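You operate a simulated robot arm through the tools that you are given. There is no shell and no other tool. Be economical: measure what you need, move in short steps, check, and stop when the job is done.

You are at the controls of a simulated two-armed robot. One attempt, no reset.

JOB
Hold the blue jug on the table top steady with one hand and put the burner tube labelled "72" from the table top in it with the other.
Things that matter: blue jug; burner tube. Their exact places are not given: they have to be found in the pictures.

It is judged by the outcome, as a careful person would: the job done as asked, and still so three seconds after it is handed in. It fails if anything else is knocked over, pushed out of place, dropped, spilled or broken.

ROBOT AND FRAMES
Two 7-joint arms with two-finger grippers on one trunk, on a base that drives. Base frame: it is fixed to the floor where the robot stands at the start and does not move with it; the origin is under the middle of the robot, x ahead of it, y to its left, z up; the surface under the hand at the start is at about z = 0.88. Units: m, rad, N and s.
The left shoulder is at the start at [0.051, 0.162, 1.079], the right one opposite. With the tool pointing down near the work surface each hand reaches from about 0.28 to 0.74 m from the robot's upright axis, wherever it stands, measured 20 degrees to its own side. Payload 2.45 kg a hand.
Tool frame (each hand has its own): the origin (TCP) lies between the finger pads and is the grasp point; the fingertips stand 0.026 m ahead of it; z points along the fingers, y is the line along which they close. The gripper opens to 0.096 m. The gripper's body begins 0.069 m behind the TCP.
Orientation is told as [roll, pitch, yaw] about the base's x, y, z axes, in that order, counted from this pose: with the fingers straight down and closing along the base's y, the tool's x points along the base's -x, its y along +y and its z along -z.

CONTROLS
- The arms move only by the tool move_arm. It takes "left_deltas", "right_deltas" or both (then of equal length, played together; a hand with none holds still); each is a list of rows, each a list of 7 numbers: the gripper command, from -1 (fully open) to 1 (shut), values between in proportion, then the shift along the tool's x, y, z in m, then the turn, a rotation vector about the tool's x, y, z in rad. In form: [[hand, tx, ty, tz, ax, ay, az], ...]. A call has 1 to 12 rows; each row shifts and turns the commanded pose from where the row before left it, along the tool's axes as they then stand. A row lasts 0.2 s, in which the tool goes at most 0.05 m and 0.15 rad; a call with a longer step from one row to the next is refused whole, and so is a gripper value outside its range. A pose out of reach is approached as far as the arm can. The call stops where the force on the tool passes 40 N (or 10 N more than at its start, if that is more) or the arm is blocked; 0.2 s more then pass. Each finger halts on what it meets, pressing with about 30 N; the grip force reading is that of the motor and also rises with nothing between the fingers. The clock runs only during rows and for 0.2 s after the last one: add rows that do not move to give the fingers time. It gives the time, the measured TCP pose, the force on the tool (base axes), the opening and the grip force at its end, in the units of the frame above (readings bear some noise), with the torque about the TCP (base axes, N m) and any sound that the robot's microphone picked up.
- Cameras (640 x 400 px; columns grow to the right, rows downward): "scene" is now at [0.1734, 0.0158, 1.5693]; the picture's right is [0.13, -0.99, -0.00], its down [-0.62, -0.08, -0.78] and it looks along [0.78, 0.10, -0.62] (base axes); focal length 288 px, centre (320, 200). "left" rides on the left gripper at [0.082, -0.003, -0.098] in its tool frame; the picture's right is [0.04, 1.00, 0.00], its down [-0.73, 0.03, -0.68] and it looks along [-0.68, 0.03, 0.73] (tool axes); focal length 256 px, centre (320, 200). "right" rides on the right gripper at [0.082, 0.003, -0.098] in its tool frame; the picture's right is [-0.04, 1.00, 0.00], its down [-0.73, -0.03, -0.68] and it looks along [-0.68, -0.03, 0.73] (tool axes); focal length 256 px, centre (320, 200).
- camera(camera): a new picture of that camera. No time passes.
- raise_lower(by): slides the trunk up (or, below 0, down) by that many m; the arms and the scene camera ride with it, the base frame stays. It gives what a move gives, with no picture.
- roll_base(legs): drives the robot by 1 to 6 legs, each [ahead, left, turn to the left] in m, m and rad, along the robot's own axes; the way and the turn of a leg run together, so that a leg with both is an arc; at most 1.5 m and 3.142 rad a leg. The arms and the cameras ride along, it lands a little off, and it stops where it bumps. It gives what a move gives.
- pan_tilt(pan, tilt): turns the head with the scene camera to pan (to the left, within 2.094 rad either way) and tilt (down, from -0.506 to 1.204), counted from straight ahead of the robot. It gives what a move gives.
- locate(camera, pixels): there is no depth. For up to 12 entries [column, row, z] of the newest picture of that camera ("zoom" is the newest enlarged one), the place [x, y] in the base frame at which the ray of that pixel passes the height z, good to about 0.003 m, but the place of the scene camera against the robot may be out by one fixed shift of up to 0.025 m in any direction. No time passes.
- zoom(camera, box): a new picture of the part [left, top, right, bottom] of that camera's present view, enlarged. No time passes.
- finish_job(): hands the job in; it is judged then, once.

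Keep the steps short. Do not move on a guess: measure, check each grasp and each placing, and mend mistakes. In all there are 80 turns and 70 pictures (those below and enlarged ones count). Leave the grippers open and the arms clear of the work at the hand-in unless told otherwise, and finish with a single line.

The tools are called as name(argument=value, ...) on one line, values as JSON. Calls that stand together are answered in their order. move_arm: Moves the arms, as the interface text tells. Its arguments: {"type":"object","properties":{"left_deltas":{"type":"array"},"right_deltas":{"type":"array"}},"required":[]} The other tools are called the same way: raise_lower (by) slides the trunk up or down; roll_base (legs) drives the base; pan_tilt (pan, tilt) turns the head that bears the scene camera; camera (camera) takes a picture; locate (camera, pixels) gives the place at which the rays of pixels pass given heights; zoom (camera, box) takes an enlarged picture of a part of a camera's view; finish_job () hands the job in.

At the start:

```text
t: 0.0
left_ee_pos: [0.5154, 0.2438, 1.3047]
left_tool_rot: [0.0, 0.002, 0.0]
left_force: [0.6, 0.0, 0.5]
left_wrist_torque: [0.02, 0.01, -0.02]
left_width: 0.0958
left_finger_force: 0.0
right_ee_pos: [0.492, -0.1729, 1.2681]
right_tool_rot: [0.0, 0.002, 0.0]
right_force: [0.0, -0.1, -0.2]
right_wrist_torque: [0.04, 0.0, 0.01]
right_width: 0.0957
right_finger_force: 0.0
trunk travel left (down, up): [-0.249, 0.317]
robot x, y, heading: [-0.0018, -0.0006, -0.003]
head pan, tilt: [0.131, 0.665]
```

scene: 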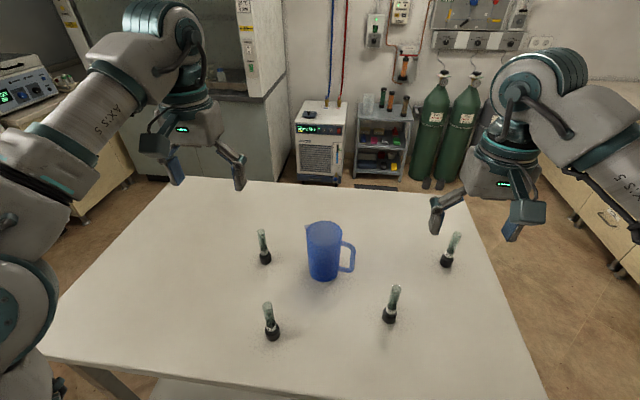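
right: 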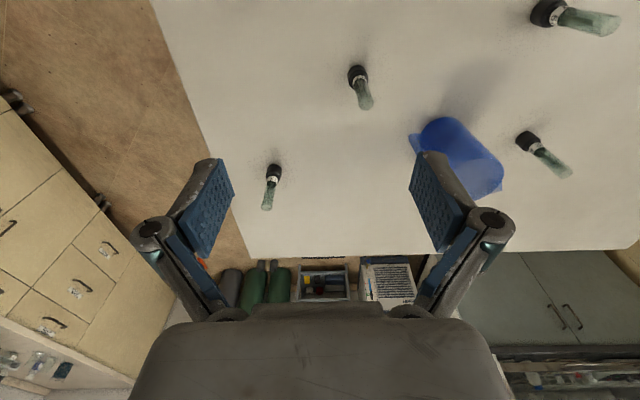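
left: 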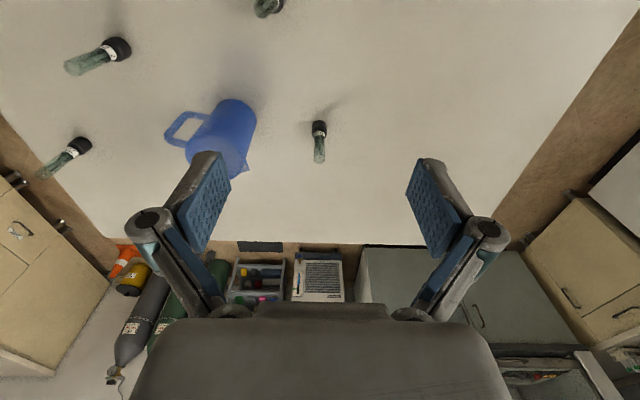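

I see four tubes standing around the blue jug. I zoom in on each to read the labels.

zoom(camera="scene", box=[240, 220, 290, 270])

zoom(camera="scene", box=[245, 295, 295, 345])

zoom(camera="scene", box=[365, 280, 415, 330])

zoom(camera="scene", box=[425, 225, 475, 275])

```text
8.00 times, centred on (265, 245) of scene
```

zoom: 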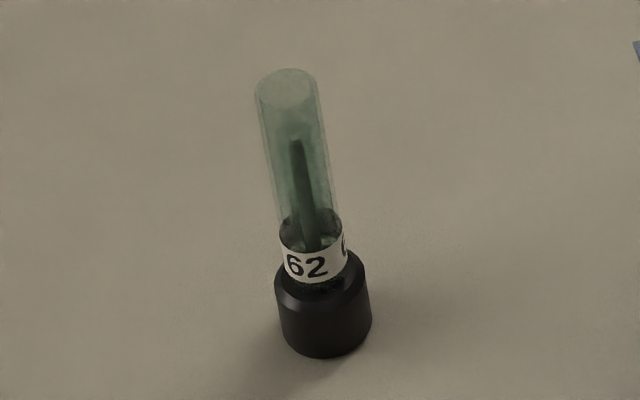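

```text
8.00 times, centred on (270, 320) of scene
```

zoom: 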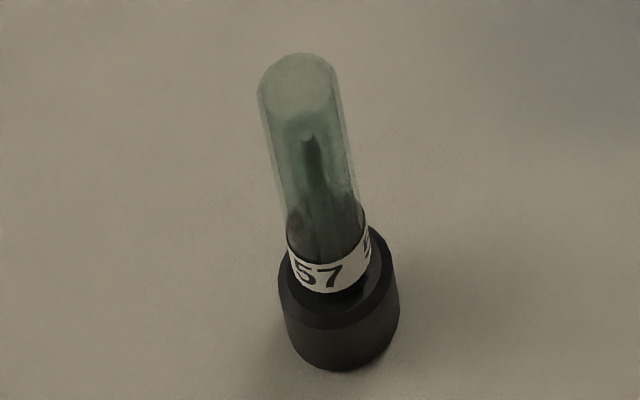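

```text
8.00 times, centred on (390, 305) of scene
```

zoom: 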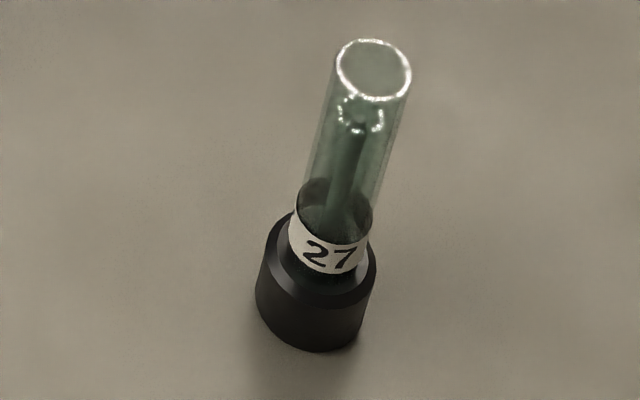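

```text
8.00 times, centred on (450, 250) of scene
```

zoom: 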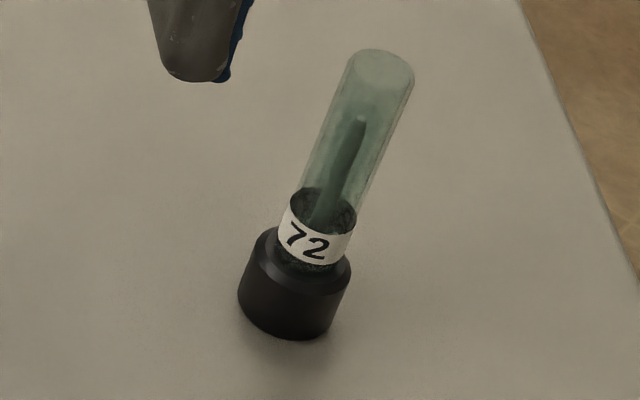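

The tube labelled "72" is the far right one, so the right hand takes it and the left hand holds the jug. I measure both with the wrist cameras and compare with the scene camera.

zoom(camera="right", box=[232, 150, 312, 220])

zoom(camera="left", box=[150, 80, 270, 190])

zoom(camera="scene", box=[290, 205, 370, 295])

locate(camera="right", pixels=[[274, 168, 0.88], [274, 172, 0.9], [266, 209, 1.0], [266, 209, 0.98], [360, 70, 0.88]])

locate(camera="scene", pixels=[[446, 265, 0.88], [455, 234, 0.98], [455, 234, 1.0], [388, 320, 0.88]])

```text
5.71 times, centred on (272, 185) of right
```

zoom: 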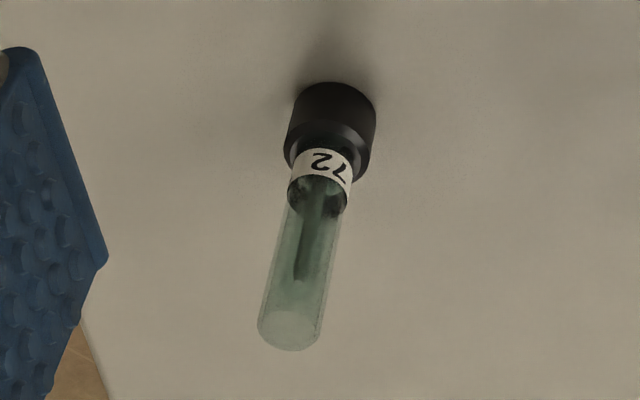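

```text
3.64 times, centred on (210, 135) of left
```

zoom: 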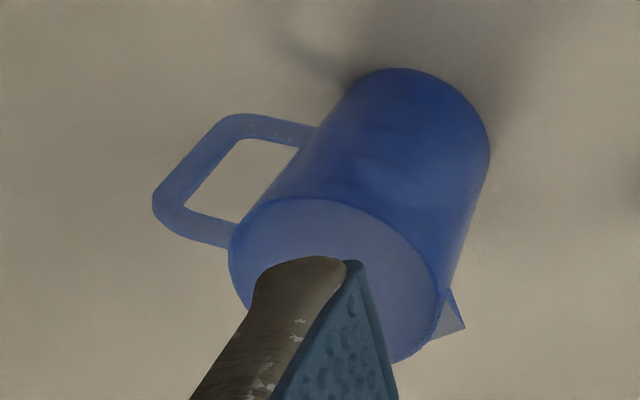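

```text
4.44 times, centred on (330, 250) of scene
```

zoom: 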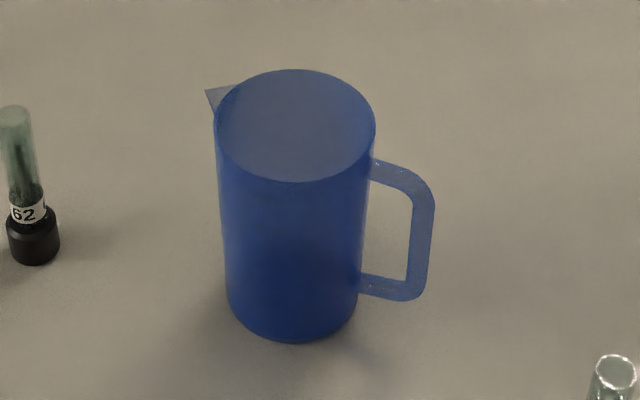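

```text
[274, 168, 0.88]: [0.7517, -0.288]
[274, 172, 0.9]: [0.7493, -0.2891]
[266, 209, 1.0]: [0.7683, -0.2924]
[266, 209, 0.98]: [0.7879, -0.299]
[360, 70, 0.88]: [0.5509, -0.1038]
```

```text
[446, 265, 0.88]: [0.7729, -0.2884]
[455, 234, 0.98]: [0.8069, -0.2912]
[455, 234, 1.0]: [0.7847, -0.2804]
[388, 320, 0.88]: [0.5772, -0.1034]
```

I measure the jug (base edges, rim edges, handle) and the other tubes in the scene and wrist pictures.

locate(camera="scene", pixels=[[308.9, 271, 0.88], [339.1, 270, 0.88], [324, 281.5, 0.88], [306.6, 234, 1.02], [342.5, 234, 1.02], [325, 220.5, 1.02], [325, 246, 1.02], [325, 246, 1.04], [352, 270, 0.9], [265, 262, 0.88], [271, 338, 0.88], [304.5, 225.5, 1.03]])

locate(camera="left", pixels=[[236, 99, 0.88], [256.5, 119, 0.88], [319, 126, 0.89], [112, 47, 0.89], [172, 137, 1.01], [168, 132, 0.9], [192, 155, 1.03], [270, 8, 0.88]])

```text
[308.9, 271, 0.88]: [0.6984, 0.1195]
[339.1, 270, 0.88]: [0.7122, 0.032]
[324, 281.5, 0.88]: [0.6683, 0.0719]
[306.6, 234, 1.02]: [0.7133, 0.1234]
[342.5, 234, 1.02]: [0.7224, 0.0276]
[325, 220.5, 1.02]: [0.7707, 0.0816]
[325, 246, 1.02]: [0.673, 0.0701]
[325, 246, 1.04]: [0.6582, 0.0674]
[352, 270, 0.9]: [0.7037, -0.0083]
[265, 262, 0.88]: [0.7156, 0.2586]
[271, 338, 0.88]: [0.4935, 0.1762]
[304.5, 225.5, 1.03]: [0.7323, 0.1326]
```

```text
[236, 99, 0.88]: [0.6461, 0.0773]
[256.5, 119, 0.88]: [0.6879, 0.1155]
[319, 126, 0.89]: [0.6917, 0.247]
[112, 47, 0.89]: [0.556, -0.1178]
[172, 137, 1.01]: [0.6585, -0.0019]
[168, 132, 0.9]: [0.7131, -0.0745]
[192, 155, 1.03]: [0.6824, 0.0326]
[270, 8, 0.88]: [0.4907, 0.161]
```

The scene camera reads about 0.02 m too far in x. Tube 72 lies about 0.81 m from the robot's axis, which is too far without driving. I tilt the head down to see the room between base and table edge.

pan_tilt(pan=0, tilt=1.15)

camera(camera="scene")

```text
t: 0.9
left_ee_pos: [0.5109, 0.2446, 1.3065]
left_tool_rot: [0.001, -0.005, -0.001]
left_force: [-0.3, 0.2, 0.6]
left_wrist_torque: [-0.01, 0.03, 0.01]
left_width: 0.0961
left_finger_force: 0.1
right_ee_pos: [0.488, -0.174, 1.2711]
right_tool_rot: [0.001, -0.003, -0.001]
right_force: [-0.5, 0.4, 0.2]
right_wrist_torque: [0.02, 0.03, 0.0]
right_width: 0.0957
right_finger_force: 0.1
trunk travel left (down, up): [-0.249, 0.317]
robot x, y, heading: [0.0022, 0.0003, 0.001]
head pan, tilt: [0.0, 1.15]
```

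```text
59 pictures are left
```

scene: 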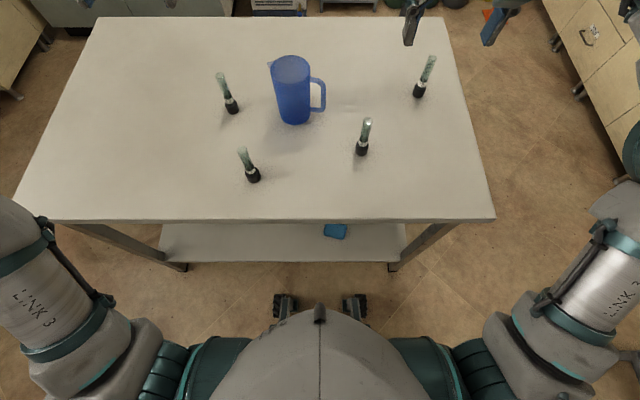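

The wheels stand well before the table legs. I measure the table's near edge, its right edge, and the wheels and legs on the floor.

locate(camera="scene", pixels=[[320, 220, 0.88], [495, 218, 0.88], [440, 20, 0.88], [340, 295, 0.0], [290, 297, 0.0], [390, 270, 0.0], [187, 270, 0.0], [418, 95, 0.88], [163, 250, 0.2], [404, 250, 0.2], [320, 262, 0.2]])

```text
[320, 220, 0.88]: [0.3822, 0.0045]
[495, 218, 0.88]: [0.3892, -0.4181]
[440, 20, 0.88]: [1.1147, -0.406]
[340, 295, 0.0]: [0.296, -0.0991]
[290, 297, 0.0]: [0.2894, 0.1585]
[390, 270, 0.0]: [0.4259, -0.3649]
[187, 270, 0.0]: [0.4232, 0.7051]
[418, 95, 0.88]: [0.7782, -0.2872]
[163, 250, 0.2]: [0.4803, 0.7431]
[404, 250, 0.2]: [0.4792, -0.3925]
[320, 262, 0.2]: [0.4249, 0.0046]
```

Plan: drive 0.35 m right and 0.07 m ahead, so that the left hand can take the tube. The right hand will later hold the jug's handle, which is on the right, so the arms do not cross.

roll_base(legs=[[0, -0.35, 0], [0.07, 0, 0]])

camera(camera="left")

```text
t: 3.8
left_ee_pos: [0.5789, -0.0972, 1.3068]
left_tool_rot: [-0.008, -0.007, 0.005]
left_force: [-0.4, 1.7, 1.0]
left_wrist_torque: [-0.05, -0.02, 0.01]
left_width: 0.0958
left_finger_force: 0.0
right_ee_pos: [0.5556, -0.5151, 1.2719]
right_tool_rot: [-0.005, -0.006, 0.006]
right_force: [0.5, 1.0, 0.3]
right_wrist_torque: [0.01, 0.0, -0.02]
right_width: 0.0962
right_finger_force: 0.0
trunk travel left (down, up): [-0.249, 0.317]
robot x, y, heading: [0.07, -0.3498, 0.003]
head pan, tilt: [0.0, 1.15]
```

```text
58 pictures are left
```

left: 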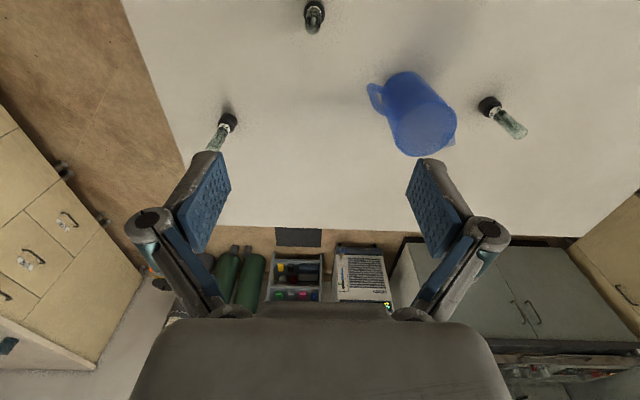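

Tube 72 is now at about (229,121) in the left picture. I bring the left hand toward it, still high, and move the right hand a little aside.

move_arm(left_deltas=[[-1, -0.016, -0.038, 0.01, 0, 0, 0], [-1, -0.016, -0.038, 0.01, 0, 0, 0], [-1, -0.016, -0.038, 0.01, 0, 0, 0], [-1, -0.016, -0.038, 0.01, 0, 0, 0], [-1, -0.016, -0.038, 0.01, 0, 0, 0]], right_deltas=[[-1, 0.02, -0.02, 0, 0, 0, 0], [-1, 0.02, -0.02, 0, 0, 0, 0], [-1, 0.02, -0.02, 0, 0, 0, 0], [-1, 0, -0.02, 0, 0, 0, 0], [-1, 0, -0.02, 0, 0, 0, 0]])

camera(camera="left")

```text
t: 5.0
left_ee_pos: [0.6402, -0.2422, 1.2534]
left_tool_rot: [-0.026, -0.01, 0.007]
left_force: [-1.0, 2.4, 0.2]
left_wrist_torque: [-0.14, -0.06, 0.02]
left_width: 0.0961
left_finger_force: 0.0
left hand out of reach, approached as far as the arm can: row 4, 5
right_ee_pos: [0.4961, -0.5891, 1.2765]
right_tool_rot: [-0.025, -0.006, 0.01]
right_force: [1.0, 0.5, -0.7]
right_wrist_torque: [-0.07, 0.02, 0.01]
right_width: 0.096
right_finger_force: 0.1
trunk travel left (down, up): [-0.249, 0.317]
robot x, y, heading: [0.0731, -0.3454, 0.006]
head pan, tilt: [0.0, 1.15]
```

```text
57 pictures are left
```

left: 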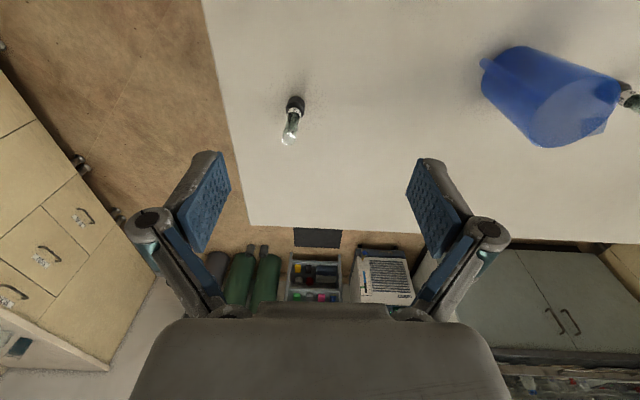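

The reach limit is due to the height; lower down the hand reaches farther. I measure the tube in this picture.

zoom(camera="left", box=[250, 85, 330, 155])

locate(camera="left", pixels=[[297, 96, 0.88], [296, 104, 0.9], [289, 139, 1.0], [289, 139, 1.02]])

```text
5.71 times, centred on (290, 120) of left
```

zoom: 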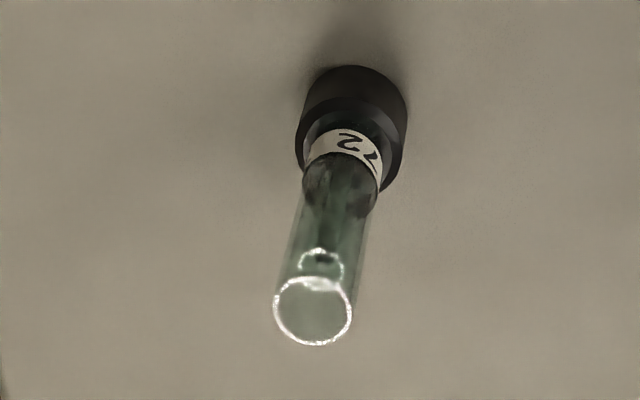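

```text
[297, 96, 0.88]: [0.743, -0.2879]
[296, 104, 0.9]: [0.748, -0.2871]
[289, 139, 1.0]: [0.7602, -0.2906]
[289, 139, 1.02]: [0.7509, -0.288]
```

The tube stands at about (0.757, -0.289), top at about z = 1.01. I lower the left hand to z ≈ 1.10 (tips still above the tube).

move_arm(left_deltas=[[-1, 0, 0, 0.03, 0, 0, 0], [-1, 0, 0, 0.03, 0, 0, 0], [-1, 0, 0, 0.03, 0, 0, 0], [-1, 0, 0, 0.03, 0, 0, 0], [-1, 0, 0, 0.03, 0, 0, 0], [-1, 0, 0, 0, 0, 0, 0]])

```text
t: 6.4
left_ee_pos: [0.6386, -0.2692, 1.1022]
left_tool_rot: [-0.008, -0.008, 0.006]
left_force: [0.4, 0.1, -0.3]
left_wrist_torque: [-0.04, -0.03, 0.01]
left_width: 0.0961
left_finger_force: 0.0
right_ee_pos: [0.4956, -0.6143, 1.2724]
right_tool_rot: [-0.006, -0.005, 0.006]
right_force: [1.0, 0.3, -0.1]
right_wrist_torque: [0.02, -0.02, -0.01]
right_width: 0.0958
right_finger_force: 0.1
trunk travel left (down, up): [-0.249, 0.317]
robot x, y, heading: [0.0692, -0.3474, 0.006]
head pan, tilt: [0.0, 1.15]
```

Now forward: about 0.10 m in x and -0.02 in y, staying above the tube.

move_arm(left_deltas=[[-1, -0.025, -0.005, 0, 0, 0, 0], [-1, -0.025, -0.005, 0, 0, 0, 0], [-1, -0.025, -0.005, 0, 0, 0, 0], [-1, -0.025, -0.005, 0, 0, 0, 0], [-1, 0, 0, 0, 0, 0, 0]])

camera(camera="left")

```text
t: 7.6
left_ee_pos: [0.7183, -0.2565, 1.1041]
left_tool_rot: [-0.029, -0.008, 0.008]
left_force: [-0.4, 2.6, -0.2]
left_wrist_torque: [-0.18, 0.01, 0.01]
left_width: 0.0959
left_finger_force: 0.1
left hand out of reach, approached as far as the arm can: row 4
right_ee_pos: [0.4952, -0.5815, 1.2787]
right_tool_rot: [-0.03, -0.007, 0.007]
right_force: [-0.1, 1.0, -0.5]
right_wrist_torque: [-0.14, 0.01, 0.04]
right_width: 0.0958
right_finger_force: 0.1
trunk travel left (down, up): [-0.249, 0.317]
robot x, y, heading: [0.0697, -0.3488, 0.007]
head pan, tilt: [0.0, 1.15]
```

```text
55 pictures are left
```

left: 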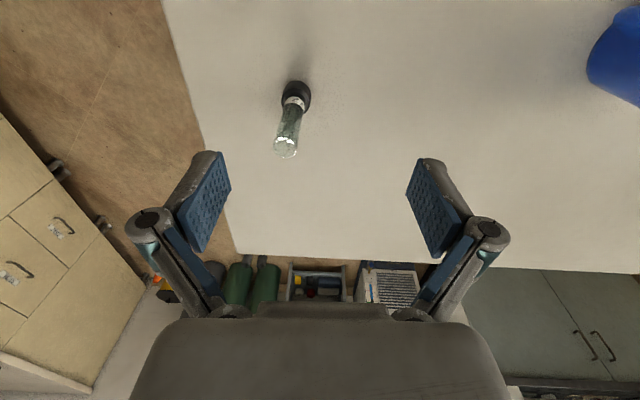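

Still a bit short in reach. I drive 0.025 m further ahead and 0.06 m right; the fingertips (z ≈ 1.078) stay above the tube top.

roll_base(legs=[[0.025, -0.06, 0]])

move_arm(left_deltas=[[-1, 0, 0, 0, 0, 0, 0], [-1, 0, 0, 0, 0, 0, 0], [-1, 0, 0, 0, 0, 0, 0], [-1, 0, 0, 0, 0, 0, 0]])

camera(camera="left")

```text
t: 8.6
left_ee_pos: [0.7447, -0.3022, 1.1058]
left_tool_rot: [-0.041, -0.008, 0.009]
left_force: [0.8, 3.4, -0.7]
left_wrist_torque: [-0.18, -0.02, 0.02]
left_width: 0.096
left_finger_force: 0.0
right_ee_pos: [0.52, -0.6258, 1.2816]
right_tool_rot: [-0.042, -0.006, 0.008]
right_force: [-0.1, 2.2, -0.1]
right_wrist_torque: [-0.1, -0.01, -0.01]
right_width: 0.096
right_finger_force: 0.0
trunk travel left (down, up): [-0.249, 0.317]
robot x, y, heading: [0.0959, -0.4065, 0.005]
head pan, tilt: [0.0, 1.15]
```

```text
t: 9.6
left_ee_pos: [0.7436, -0.3075, 1.1078]
left_tool_rot: [-0.032, -0.011, 0.012]
left_force: [0.2, 1.5, 0.8]
left_wrist_torque: [-0.17, 0.0, 0.0]
left_width: 0.096
left_finger_force: 0.0
right_ee_pos: [0.5164, -0.6329, 1.2815]
right_tool_rot: [-0.034, -0.011, 0.01]
right_force: [-0.4, 0.4, -0.7]
right_wrist_torque: [-0.06, -0.02, 0.02]
right_width: 0.0962
right_finger_force: 0.1
trunk travel left (down, up): [-0.249, 0.317]
robot x, y, heading: [0.0974, -0.3973, 0.008]
head pan, tilt: [0.0, 1.15]
```

```text
54 pictures are left
```

left: 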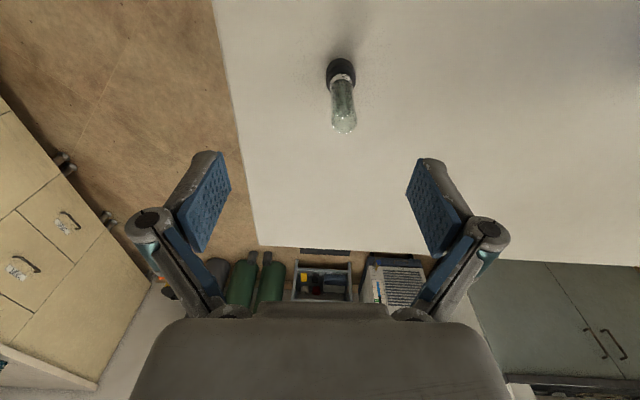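

locate(camera="left", pixels=[[341, 72, 0.89], [345, 124, 1.01], [341, 82, 0.92]])

zoom(camera="left", box=[296, 50, 396, 140])

```text
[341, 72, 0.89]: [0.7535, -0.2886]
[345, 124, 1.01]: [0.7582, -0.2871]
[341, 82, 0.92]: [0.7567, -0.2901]
```

```text
4.44 times, centred on (346, 95) of left
```

zoom: 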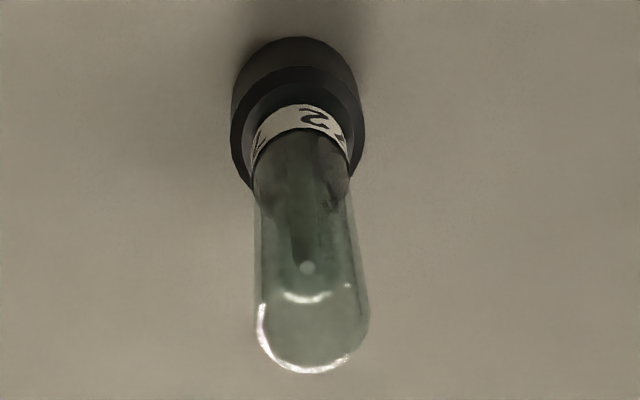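

The tube is at (0.757, -0.289); the hand at (0.744, -0.3075). I correct x, y and the small roll, still above the tube.

move_arm(left_deltas=[[-1, -0.007, 0.009, 0, -0.015, 0, 0], [-1, -0.006, 0.009, 0.005, -0.015, 0, 0], [-1, 0, 0, 0.01, 0, 0, 0], [-1, 0, 0, 0.0, 0, 0, 0], [-1, 0, 0, 0, 0, 0, 0]])

```text
t: 11.0
left_ee_pos: [0.7521, -0.3198, 1.0982]
left_tool_rot: [0.018, -0.014, 0.005]
left_force: [-0.3, 0.9, 0.3]
left_wrist_torque: [0.0, 0.04, 0.02]
left_width: 0.0958
left_finger_force: 0.1
left hand out of reach, approached as far as the arm can: row 1, 2
right_ee_pos: [0.5125, -0.665, 1.2773]
right_tool_rot: [-0.013, -0.014, 0.006]
right_force: [-0.3, 0.2, 0.1]
right_wrist_torque: [-0.01, -0.02, 0.03]
right_width: 0.0963
right_finger_force: 0.1
trunk travel left (down, up): [-0.249, 0.317]
robot x, y, heading: [0.0958, -0.4096, -0.0]
head pan, tilt: [0.0, 1.15]
stopped in row 5 (left hand): the arm was blocked; the commanded pose is now the measured one
```

The body still sways. I wait a second to see where it settles.

move_arm(left_deltas=[[-1, 0, 0, 0, 0, 0, 0], [-1, 0, 0, 0, 0, 0, 0], [-1, 0, 0, 0, 0, 0, 0], [-1, 0, 0, 0, 0, 0, 0], [-1, 0, 0, 0, 0, 0, 0], [-1, 0, 0, 0, 0, 0, 0]])

move_arm(left_deltas=[[-1, 0, 0, 0, 0, 0, 0], [-1, 0, 0, 0, 0, 0, 0], [-1, 0, 0, 0, 0, 0, 0]])

```text
t: 12.4
left_ee_pos: [0.7495, -0.3307, 1.0983]
left_tool_rot: [0.025, -0.015, 0.004]
left_force: [-0.2, -1.0, -0.9]
left_wrist_torque: [0.07, 0.0, 0.01]
left_width: 0.096
left_finger_force: 0.0
right_ee_pos: [0.5121, -0.6771, 1.2768]
right_tool_rot: [-0.006, -0.013, 0.006]
right_force: [-0.5, -1.0, -0.3]
right_wrist_torque: [0.04, 0.0, 0.04]
right_width: 0.0959
right_finger_force: 0.0
trunk travel left (down, up): [-0.249, 0.317]
robot x, y, heading: [0.0977, -0.4109, 0.002]
head pan, tilt: [0.0, 1.15]
```

```text
t: 13.2
left_ee_pos: [0.7492, -0.3188, 1.0955]
left_tool_rot: [0.016, -0.015, 0.008]
left_force: [-0.3, -0.3, 0.4]
left_wrist_torque: [-0.01, -0.02, 0.0]
left_width: 0.096
left_finger_force: 0.1
right_ee_pos: [0.5135, -0.6635, 1.2797]
right_tool_rot: [-0.018, -0.011, 0.008]
right_force: [0.4, 0.1, 0.2]
right_wrist_torque: [0.02, 0.05, -0.03]
right_width: 0.096
right_finger_force: 0.0
trunk travel left (down, up): [-0.249, 0.317]
robot x, y, heading: [0.0989, -0.4096, 0.002]
head pan, tilt: [0.0, 1.15]
```

It swings slowly in roll. I let it die down before the descent.

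move_arm(left_deltas=[[-1, 0, 0, 0, 0, 0, 0], [-1, 0, 0, 0, 0, 0, 0], [-1, 0, 0, 0, 0, 0, 0], [-1, 0, 0, 0, 0, 0, 0], [-1, 0, 0, 0, 0, 0, 0], [-1, 0, 0, 0, 0, 0, 0], [-1, 0, 0, 0, 0, 0, 0], [-1, 0, 0, 0, 0, 0, 0], [-1, 0, 0, 0, 0, 0, 0], [-1, 0, 0, 0, 0, 0, 0]])

move_arm(left_deltas=[[-1, 0, 0, 0, 0, 0, 0], [-1, 0, 0, 0, 0, 0, 0], [-1, 0, 0, 0, 0, 0, 0]])

```text
t: 15.4
left_ee_pos: [0.7522, -0.3181, 1.0981]
left_tool_rot: [0.014, -0.013, 0.008]
left_force: [0.3, -0.5, -0.1]
left_wrist_torque: [-0.02, 0.02, -0.01]
left_width: 0.0961
left_finger_force: 0.1
right_ee_pos: [0.5127, -0.6643, 1.2784]
right_tool_rot: [-0.017, -0.013, 0.007]
right_force: [0.7, -1.1, 0.0]
right_wrist_torque: [0.0, 0.01, 0.03]
right_width: 0.0963
right_finger_force: 0.0
trunk travel left (down, up): [-0.249, 0.317]
robot x, y, heading: [0.0963, -0.4059, 0.005]
head pan, tilt: [0.0, 1.15]
```

```text
t: 16.2
left_ee_pos: [0.751, -0.3312, 1.098]
left_tool_rot: [0.024, -0.014, 0.006]
left_force: [0.2, -0.9, 0.1]
left_wrist_torque: [0.06, -0.02, 0.03]
left_width: 0.0962
left_finger_force: 0.1
right_ee_pos: [0.5121, -0.6768, 1.2754]
right_tool_rot: [-0.003, -0.012, 0.004]
right_force: [-0.3, -0.2, -0.4]
right_wrist_torque: [0.05, 0.03, 0.01]
right_width: 0.0963
right_finger_force: 0.0
trunk travel left (down, up): [-0.249, 0.317]
robot x, y, heading: [0.0947, -0.4121, 0.005]
head pan, tilt: [0.0, 1.15]
```

A small sway (±7 mm) remains, within the finger clearance. Slowly, I centre on the tube: +0.035 y, +0.006 x.

move_arm(left_deltas=[[-1, -0.001, 0.004, 0.002, 0.002, 0, 0], [-1, -0.001, 0.004, 0.002, 0.002, 0, 0], [-1, -0.001, 0.004, 0.002, 0.002, 0, 0], [-1, -0.001, 0.005, 0.002, 0.002, 0, 0], [-1, -0.001, 0.005, 0.002, 0.002, 0, 0], [-1, -0.001, 0.005, 0.002, 0.002, 0, 0], [-1, 0, 0.004, 0.002, 0.002, 0, 0], [-1, 0, 0.004, 0.002, 0.002, 0, 0], [-1, 0, 0, 0, 0, 0, 0], [-1, 0, 0, 0, 0, 0, 0]])

move_arm(left_deltas=[[-1, 0, 0, 0, 0, 0, 0], [-1, 0, 0, 0, 0, 0, 0]])

camera(camera="left")

```text
t: 18.4
left_ee_pos: [0.756, -0.2724, 1.0799]
left_tool_rot: [-0.009, -0.013, 0.009]
left_force: [0.7, 1.1, 0.0]
left_wrist_torque: [-0.11, 0.0, 0.0]
left_width: 0.0956
left_finger_force: 0.0
right_ee_pos: [0.513, -0.6506, 1.2808]
right_tool_rot: [-0.024, -0.014, 0.01]
right_force: [0.6, 0.6, -0.5]
right_wrist_torque: [-0.05, -0.03, 0.0]
right_width: 0.096
right_finger_force: 0.1
trunk travel left (down, up): [-0.249, 0.317]
robot x, y, heading: [0.0977, -0.4073, 0.002]
head pan, tilt: [0.0, 1.15]
```

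```text
t: 19.0
left_ee_pos: [0.7573, -0.2723, 1.0799]
left_tool_rot: [-0.008, -0.012, 0.007]
left_force: [-0.5, 1.0, 0.3]
left_wrist_torque: [-0.09, -0.01, -0.03]
left_width: 0.0961
left_finger_force: 0.2
right_ee_pos: [0.5127, -0.6512, 1.2804]
right_tool_rot: [-0.022, -0.013, 0.009]
right_force: [0.3, 0.2, 0.3]
right_wrist_torque: [-0.07, 0.0, 0.01]
right_width: 0.0961
right_finger_force: 0.1
trunk travel left (down, up): [-0.249, 0.317]
robot x, y, heading: [0.0962, -0.4066, 0.004]
head pan, tilt: [0.0, 1.15]
```

```text
52 pictures are left
```

left: 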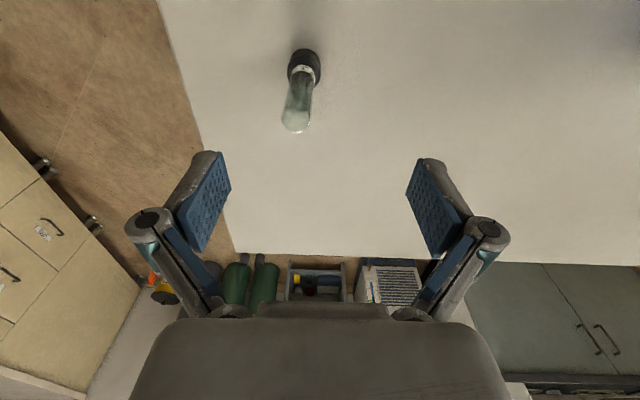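

Now y reads -0.272, the tube -0.289. I shift -0.014 while descending slowly to where the tips meet the tube's top level, then check.

move_arm(left_deltas=[[-1, 0, -0.003, 0.003, 0, 0, 0], [-1, 0, -0.003, 0.003, 0, 0, 0], [-1, 0, -0.003, 0.004, 0, 0, 0], [-1, 0, -0.003, 0.005, 0, 0, 0], [-1, 0, -0.002, 0.005, 0, 0, 0], [-1, 0, 0, 0.005, 0, 0, 0], [-1, 0, 0, 0.005, 0, 0, 0], [-1, 0, 0, 0.005, 0, 0, 0], [-1, 0, 0, 0.003, 0, 0, 0], [-1, 0, 0, 0, 0, 0, 0]])

camera(camera="left")

```text
t: 21.2
left_ee_pos: [0.7552, -0.3066, 1.0441]
left_tool_rot: [0.009, -0.013, 0.006]
left_force: [0.2, -0.5, -0.4]
left_wrist_torque: [0.06, 0.01, -0.01]
left_width: 0.0962
left_finger_force: 0.0
right_ee_pos: [0.5129, -0.6731, 1.2766]
right_tool_rot: [-0.008, -0.013, 0.006]
right_force: [-0.6, -1.0, 0.0]
right_wrist_torque: [0.01, 0.04, 0.03]
right_width: 0.0958
right_finger_force: 0.1
trunk travel left (down, up): [-0.249, 0.317]
robot x, y, heading: [0.0941, -0.4123, 0.002]
head pan, tilt: [0.0, 1.15]
```

```text
51 pictures are left
```

left: 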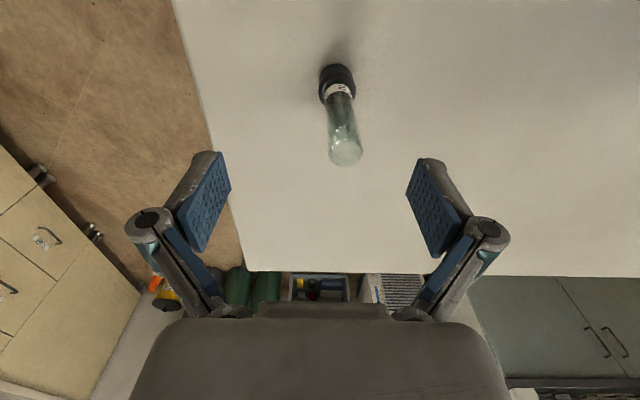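

The hand sways about -0.296 on average. I add +0.006 y and go down to z ≈ 0.983.

move_arm(left_deltas=[[-1, 0, 0.002, 0.005, 0, 0, 0], [-1, 0, 0.002, 0.006, 0, 0, 0], [-1, 0, 0.002, 0.006, 0, 0, 0], [-1, 0, 0, 0.007, 0, 0, 0], [-1, 0, 0, 0.007, 0, 0, 0], [-1, 0, 0, 0.007, 0, 0, 0], [-1, 0, 0, 0.007, 0, 0, 0], [-1, 0, 0, 0.007, 0, 0, 0], [-1, 0, 0, 0.006, 0, 0, 0], [-1, 0, 0, 0.003, 0, 0, 0], [-1, 0, 0, 0, 0, 0, 0]])

camera(camera="left")

```text
t: 23.6
left_ee_pos: [0.7567, -0.2802, 0.9793]
left_tool_rot: [-0.011, -0.015, 0.009]
left_force: [0.0, 1.3, 0.2]
left_wrist_torque: [-0.09, 0.02, -0.01]
left_width: 0.0958
left_finger_force: 0.0
right_ee_pos: [0.5125, -0.6489, 1.2811]
right_tool_rot: [-0.027, -0.012, 0.009]
right_force: [-1.1, 0.8, -0.2]
right_wrist_torque: [-0.1, -0.02, -0.02]
right_width: 0.0961
right_finger_force: 0.1
trunk travel left (down, up): [-0.249, 0.317]
robot x, y, heading: [0.0969, -0.4044, 0.002]
head pan, tilt: [0.0, 1.15]
```

```text
50 pictures are left
```

left: 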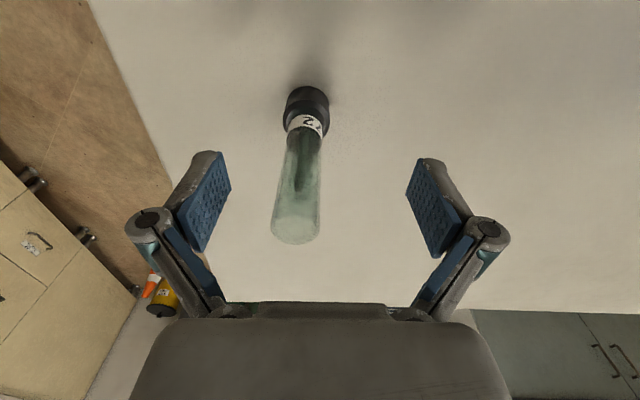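

The tube stands between the pads (now at column 297, sway swings it around centre). I shift -0.004 y and narrow the fingers to about 0.05 m, then look again.

move_arm(left_deltas=[[-0.7, 0, -0.002, 0, 0, 0, 0], [-0.4, 0, -0.002, 0, 0, 0, 0], [-0.2, 0, 0, 0, 0, 0, 0], [-0.1, 0, 0, 0, 0, 0, 0]])

camera(camera="left")

```text
t: 24.6
left_ee_pos: [0.7563, -0.2931, 0.9814]
left_tool_rot: [-0.004, -0.015, 0.006]
left_force: [-0.3, -0.3, -0.5]
left_wrist_torque: [-0.01, 0.04, 0.0]
left_width: 0.053
left_finger_force: 0.1
right_ee_pos: [0.5128, -0.6585, 1.2802]
right_tool_rot: [-0.02, -0.013, 0.006]
right_force: [-0.1, -0.4, 0.0]
right_wrist_torque: [-0.01, 0.0, 0.02]
right_width: 0.0959
right_finger_force: 0.1
trunk travel left (down, up): [-0.249, 0.317]
robot x, y, heading: [0.098, -0.4061, 0.004]
head pan, tilt: [0.0, 1.15]
```

```text
49 pictures are left
```

left: 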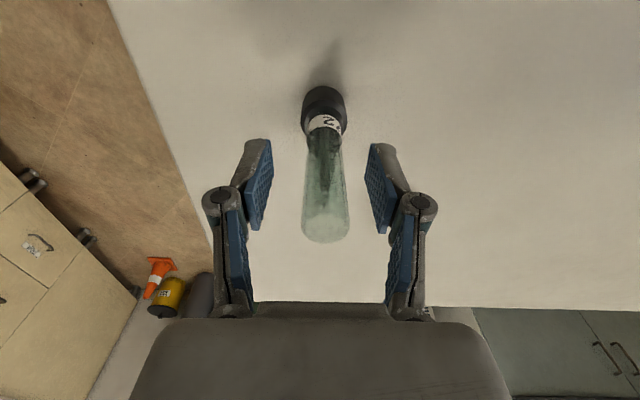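

The tube is well centred between the pads. I close the hand.

move_arm(left_deltas=[[0.4, 0, 0, 0, 0, 0, 0], [0.8, 0, 0, 0, 0, 0, 0], [1, 0, 0, 0, 0, 0, 0], [1, 0, 0, 0, 0, 0, 0]])

camera(camera="left")

```text
t: 25.6
left_ee_pos: [0.7556, -0.2996, 0.9815]
left_tool_rot: [0.004, -0.014, 0.008]
left_force: [-0.2, 2.0, 6.0]
left_wrist_torque: [0.22, -0.14, 0.04]
left_width: 0.0207
left_finger_force: 24.6
right_ee_pos: [0.5127, -0.6676, 1.2786]
right_tool_rot: [-0.013, -0.012, 0.008]
right_force: [0.3, -0.5, 0.0]
right_wrist_torque: [-0.01, 0.0, 0.02]
right_width: 0.096
right_finger_force: 0.1
trunk travel left (down, up): [-0.249, 0.317]
robot x, y, heading: [0.0954, -0.4094, -0.001]
head pan, tilt: [0.0, 1.15]
```

```text
48 pictures are left
```

left: 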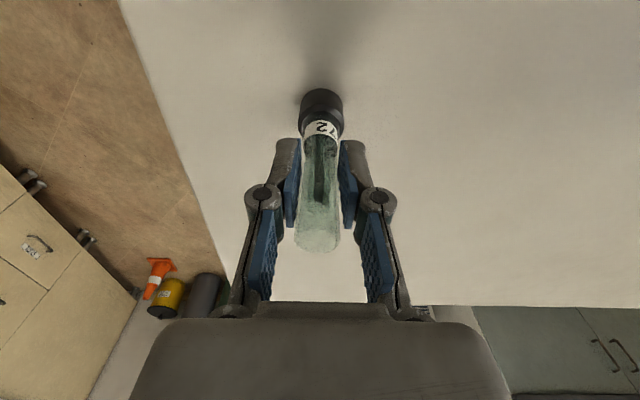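

The tube is held (width 0.021, force 25 N). I lift by sliding the trunk up 0.2 m.

raise_lower(by=0.2)

camera(camera="left")

```text
t: 27.8
left_ee_pos: [0.7573, -0.299, 1.1835]
left_tool_rot: [0.004, -0.014, 0.006]
left_force: [0.4, -0.2, -0.7]
left_wrist_torque: [0.01, 0.02, -0.02]
left_width: 0.0207
left_finger_force: 25.6
right_ee_pos: [0.5143, -0.6677, 1.4772]
right_tool_rot: [-0.014, -0.013, 0.005]
right_force: [0.7, 0.2, -0.5]
right_wrist_torque: [0.01, -0.04, 0.01]
right_width: 0.0963
right_finger_force: 0.0
trunk travel left (down, up): [-0.449, 0.117]
robot x, y, heading: [0.0966, -0.4084, 0.004]
head pan, tilt: [0.0, 1.15]
```

```text
47 pictures are left
```

left: 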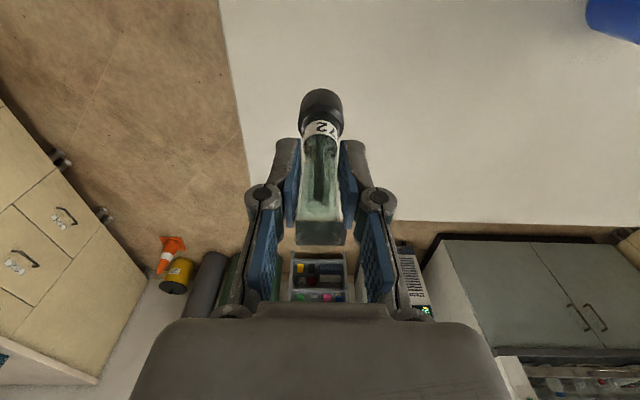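

Lifted cleanly. I pull the left hand back toward the body before driving.

move_arm(left_deltas=[[1, 0.02, 0.005, 0, 0, 0, 0], [1, 0.025, 0.005, 0, 0, 0, 0], [1, 0.025, 0.01, 0, 0, 0, 0], [1, 0.025, 0.01, 0, 0, 0, 0], [1, 0.025, 0.01, 0, 0, 0, 0], [1, 0.025, 0.01, 0, 0, 0, 0], [1, 0.025, 0.01, 0, 0, 0, 0], [1, 0.02, 0.01, 0, 0, 0, 0]])

roll_base(legs=[[0, 0.18, 0], [0, 0.18, 0]])

pan_tilt(pan=0.1, tilt=0.8)

camera(camera="scene")

camera(camera="left")

camera(camera="right")

```text
t: 29.6
left_ee_pos: [0.5645, -0.2244, 1.1794]
left_tool_rot: [-0.001, -0.013, 0.005]
left_force: [-0.2, 0.1, -0.6]
left_wrist_torque: [-0.01, -0.02, -0.02]
left_width: 0.0207
left_finger_force: 25.1
right_ee_pos: [0.5117, -0.6621, 1.4793]
right_tool_rot: [-0.016, -0.016, 0.006]
right_force: [-0.4, 0.2, 0.3]
right_wrist_torque: [-0.02, -0.02, -0.03]
right_width: 0.0961
right_finger_force: 0.0
trunk travel left (down, up): [-0.449, 0.117]
robot x, y, heading: [0.0956, -0.4111, 0.011]
head pan, tilt: [0.0, 1.15]
```

```text
t: 32.2
left_ee_pos: [0.5629, 0.0885, 1.1814]
left_tool_rot: [0.036, -0.01, 0.011]
left_force: [-0.1, -2.3, -1.5]
left_wrist_torque: [0.04, -0.01, 0.01]
left_width: 0.0208
left_finger_force: 25.2
right_ee_pos: [0.519, -0.3598, 1.4624]
right_tool_rot: [0.028, -0.006, 0.013]
right_force: [1.1, -0.6, -0.8]
right_wrist_torque: [0.08, 0.06, -0.03]
right_width: 0.0964
right_finger_force: 0.0
trunk travel left (down, up): [-0.449, 0.117]
robot x, y, heading: [0.0901, -0.0548, 0.013]
head pan, tilt: [0.0, 1.15]
```

```text
t: 33.0
left_ee_pos: [0.5612, 0.0874, 1.1858]
left_tool_rot: [0.027, -0.013, 0.006]
left_force: [0.3, -2.0, -1.2]
left_wrist_torque: [0.05, 0.04, 0.0]
left_width: 0.0206
left_finger_force: 25.1
right_ee_pos: [0.5158, -0.3588, 1.4711]
right_tool_rot: [0.022, -0.011, 0.011]
right_force: [-0.4, -0.3, 1.3]
right_wrist_torque: [0.14, 0.01, -0.02]
right_width: 0.0961
right_finger_force: 0.1
trunk travel left (down, up): [-0.449, 0.117]
robot x, y, heading: [0.0891, -0.067, 0.014]
head pan, tilt: [0.099, 0.799]
```

```text
46 pictures are left
```

scene: 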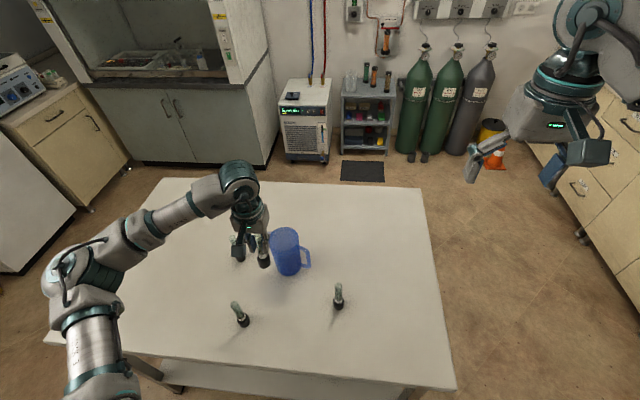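

```text
45 pictures are left
```

left: 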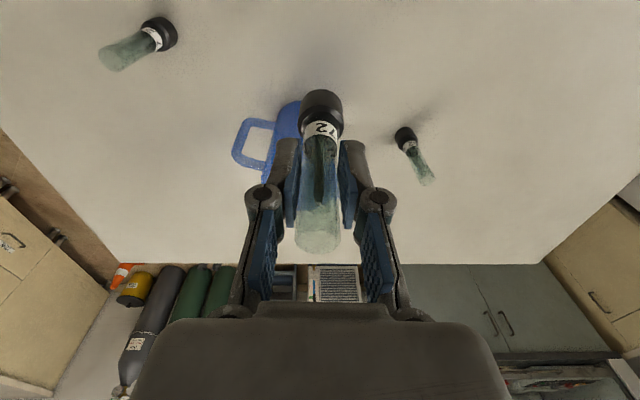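

```text
44 pictures are left
```

right: 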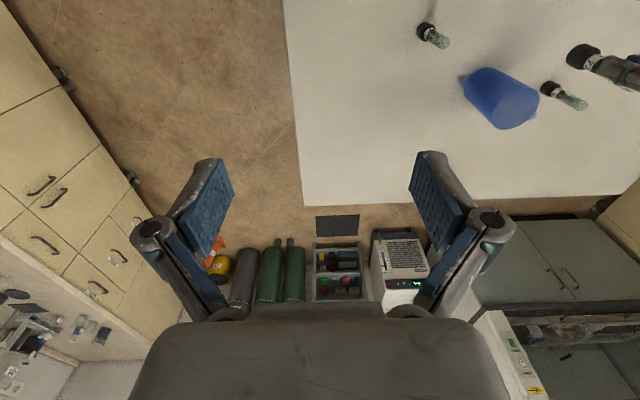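

The tube is held over the free table area in front of the jug. Now I turn the right hand high in free space: yaw +90°, so the fingers will close along x across the handle.

move_arm(right_deltas=[[-1, 0, 0, 0, 0, 0, -0.143], [-1, 0, 0, 0, 0, 0, -0.143], [-1, 0, 0, 0, 0, 0, -0.143], [-1, 0, 0, 0, 0, 0, -0.143], [-1, 0, 0, 0, 0, 0, -0.143], [-1, 0, 0, 0, 0, 0, -0.143], [-1, 0, 0, 0, 0, 0, -0.143], [-1, 0, 0, 0, 0, 0, -0.143], [-1, 0, 0, 0, 0, 0, -0.143], [-1, 0, 0, 0, 0, 0, -0.143], [-1, 0, 0, 0, 0, 0, -0.141], [-1, 0, 0, 0, 0, 0, 0]])

```text
t: 35.8
left_ee_pos: [0.549, 0.1028, 1.1908]
left_tool_rot: [0.029, -0.02, 0.004]
left_force: [-1.2, -2.6, -0.5]
left_wrist_torque: [0.12, -0.03, 0.04]
left_width: 0.021
left_finger_force: 25.0
right_ee_pos: [0.3604, -0.2233, 1.3613]
right_tool_rot: [-0.02, -0.012, 1.565]
right_force: [0.3, -1.2, 0.8]
right_wrist_torque: [0.1, 0.05, -0.02]
right_width: 0.096
right_finger_force: 0.1
right hand out of reach, approached as far as the arm can: row 5, 6, 7, 8, 9, 10, 11
trunk travel left (down, up): [-0.449, 0.117]
robot x, y, heading: [0.0932, -0.0511, 0.005]
head pan, tilt: [0.099, 0.799]
stopped in row 12 (right hand): the arm was blocked; the commanded pose is now the measured one
```

Yaw is right; the hand drew in closer, which is harmless. Now the tilt of 45° toward the jug.

move_arm(right_deltas=[[-1, 0, 0, 0, 0, -0.131, 0], [-1, 0, 0, 0, 0, -0.131, 0], [-1, 0, 0, 0, 0, -0.131, 0], [-1, 0, 0, 0, 0, -0.131, 0], [-1, 0, 0, 0, 0, -0.131, 0], [-1, 0, 0, 0, 0, -0.131, 0], [-1, 0, 0, 0, 0, 0, 0], [-1, 0, 0, 0, 0, 0, 0]])

camera(camera="scene")

camera(camera="right")

```text
t: 37.6
left_ee_pos: [0.5517, 0.1498, 1.1798]
left_tool_rot: [-0.003, -0.017, 0.01]
left_force: [-0.1, 1.0, 0.1]
left_wrist_torque: [-0.08, 0.0, -0.01]
left_width: 0.0209
left_finger_force: 24.5
right_ee_pos: [0.3612, -0.1708, 1.3663]
right_tool_rot: [-0.02, -0.762, 1.591]
right_force: [-0.6, 0.7, -0.3]
right_wrist_torque: [0.0, -0.01, 0.0]
right_width: 0.0958
right_finger_force: 0.1
trunk travel left (down, up): [-0.449, 0.117]
robot x, y, heading: [0.0849, -0.0463, 0.001]
head pan, tilt: [0.099, 0.799]
```

```text
43 pictures are left
```

scene: 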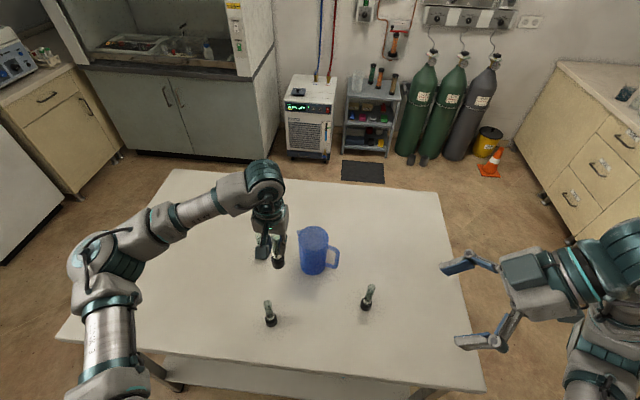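

```text
42 pictures are left
```

right: 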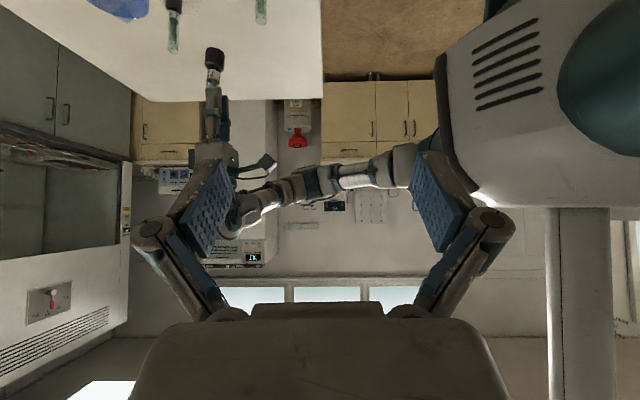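

The whole body sways with arm motion, so I move slowly, and first put the left hand over the jug so that little moving remains while the jug is held. The right hand starts toward the handle at the same time.

move_arm(left_deltas=[[1, -0.008, -0.002, 0, 0, 0, 0], [1, -0.01, -0.002, 0, 0, 0, 0], [1, -0.01, -0.002, 0, 0, 0, 0], [1, -0.01, -0.002, 0, 0, 0, 0], [1, -0.01, -0.002, 0, 0, 0, 0], [1, -0.01, -0.002, 0, 0, 0, 0], [1, -0.01, -0.002, 0, 0, 0, 0], [1, -0.01, -0.002, 0, 0, 0, 0], [1, -0.01, -0.002, 0, 0, 0, 0], [1, -0.01, -0.002, 0, 0, 0, 0], [1, -0.008, -0.002, 0, 0, 0, 0], [1, 0, 0, 0, 0, 0, 0]], right_deltas=[[-1, 0.008, -0.015, 0.01, 0, 0, 0], [-1, 0.008, -0.015, 0.01, 0, 0, 0], [-1, 0.008, -0.015, 0.01, 0, 0, 0], [-1, 0.008, -0.015, 0.01, 0, 0, 0], [-1, 0.008, -0.015, 0.01, 0, 0, 0], [-1, 0.008, -0.015, 0.01, 0, 0, 0], [-1, 0.008, -0.015, 0.01, 0, 0, 0], [-1, 0.008, -0.015, 0.01, 0, 0, 0], [-1, 0.008, -0.015, 0.01, 0, 0, 0], [-1, 0.008, -0.015, 0.01, 0, 0, 0], [-1, 0.008, -0.015, 0.01, 0, 0, 0], [-1, 0.0, 0, 0, 0, 0, 0]])

camera(camera="scene")

camera(camera="right")

```text
t: 40.4
left_ee_pos: [0.656, 0.174, 1.1811]
left_tool_rot: [-0.029, -0.018, 0.02]
left_force: [0.0, 0.7, -1.2]
left_wrist_torque: [-0.03, 0.01, 0.0]
left_width: 0.0207
left_finger_force: 25.0
right_ee_pos: [0.395, -0.0653, 1.2908]
right_tool_rot: [-0.032, -0.745, 1.605]
right_force: [-0.4, 0.0, 0.0]
right_wrist_torque: [0.07, -0.07, -0.05]
right_width: 0.0957
right_finger_force: 0.0
right hand out of reach, approached as far as the arm can: row 3, 4, 5, 6, 7, 8, 9, 10, 11
trunk travel left (down, up): [-0.449, 0.117]
robot x, y, heading: [0.0926, -0.0347, 0.009]
head pan, tilt: [0.099, 0.799]
stopped in row 12 (left hand): the arm was blocked; the commanded pose is now the measured one
```

```text
41 pictures are left
```

scene: 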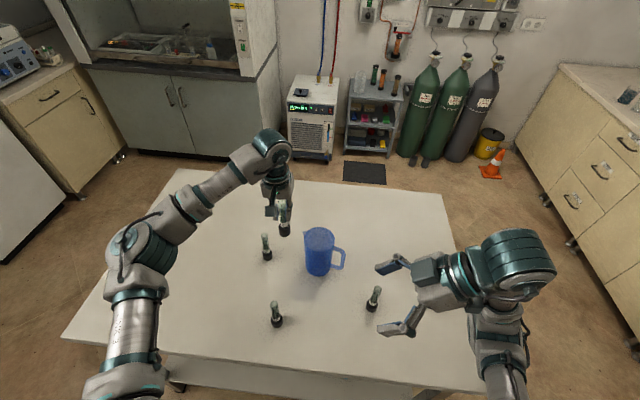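

```text
40 pictures are left
```

right: 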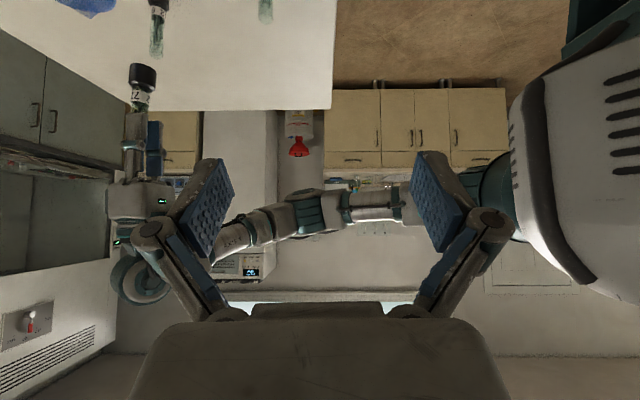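

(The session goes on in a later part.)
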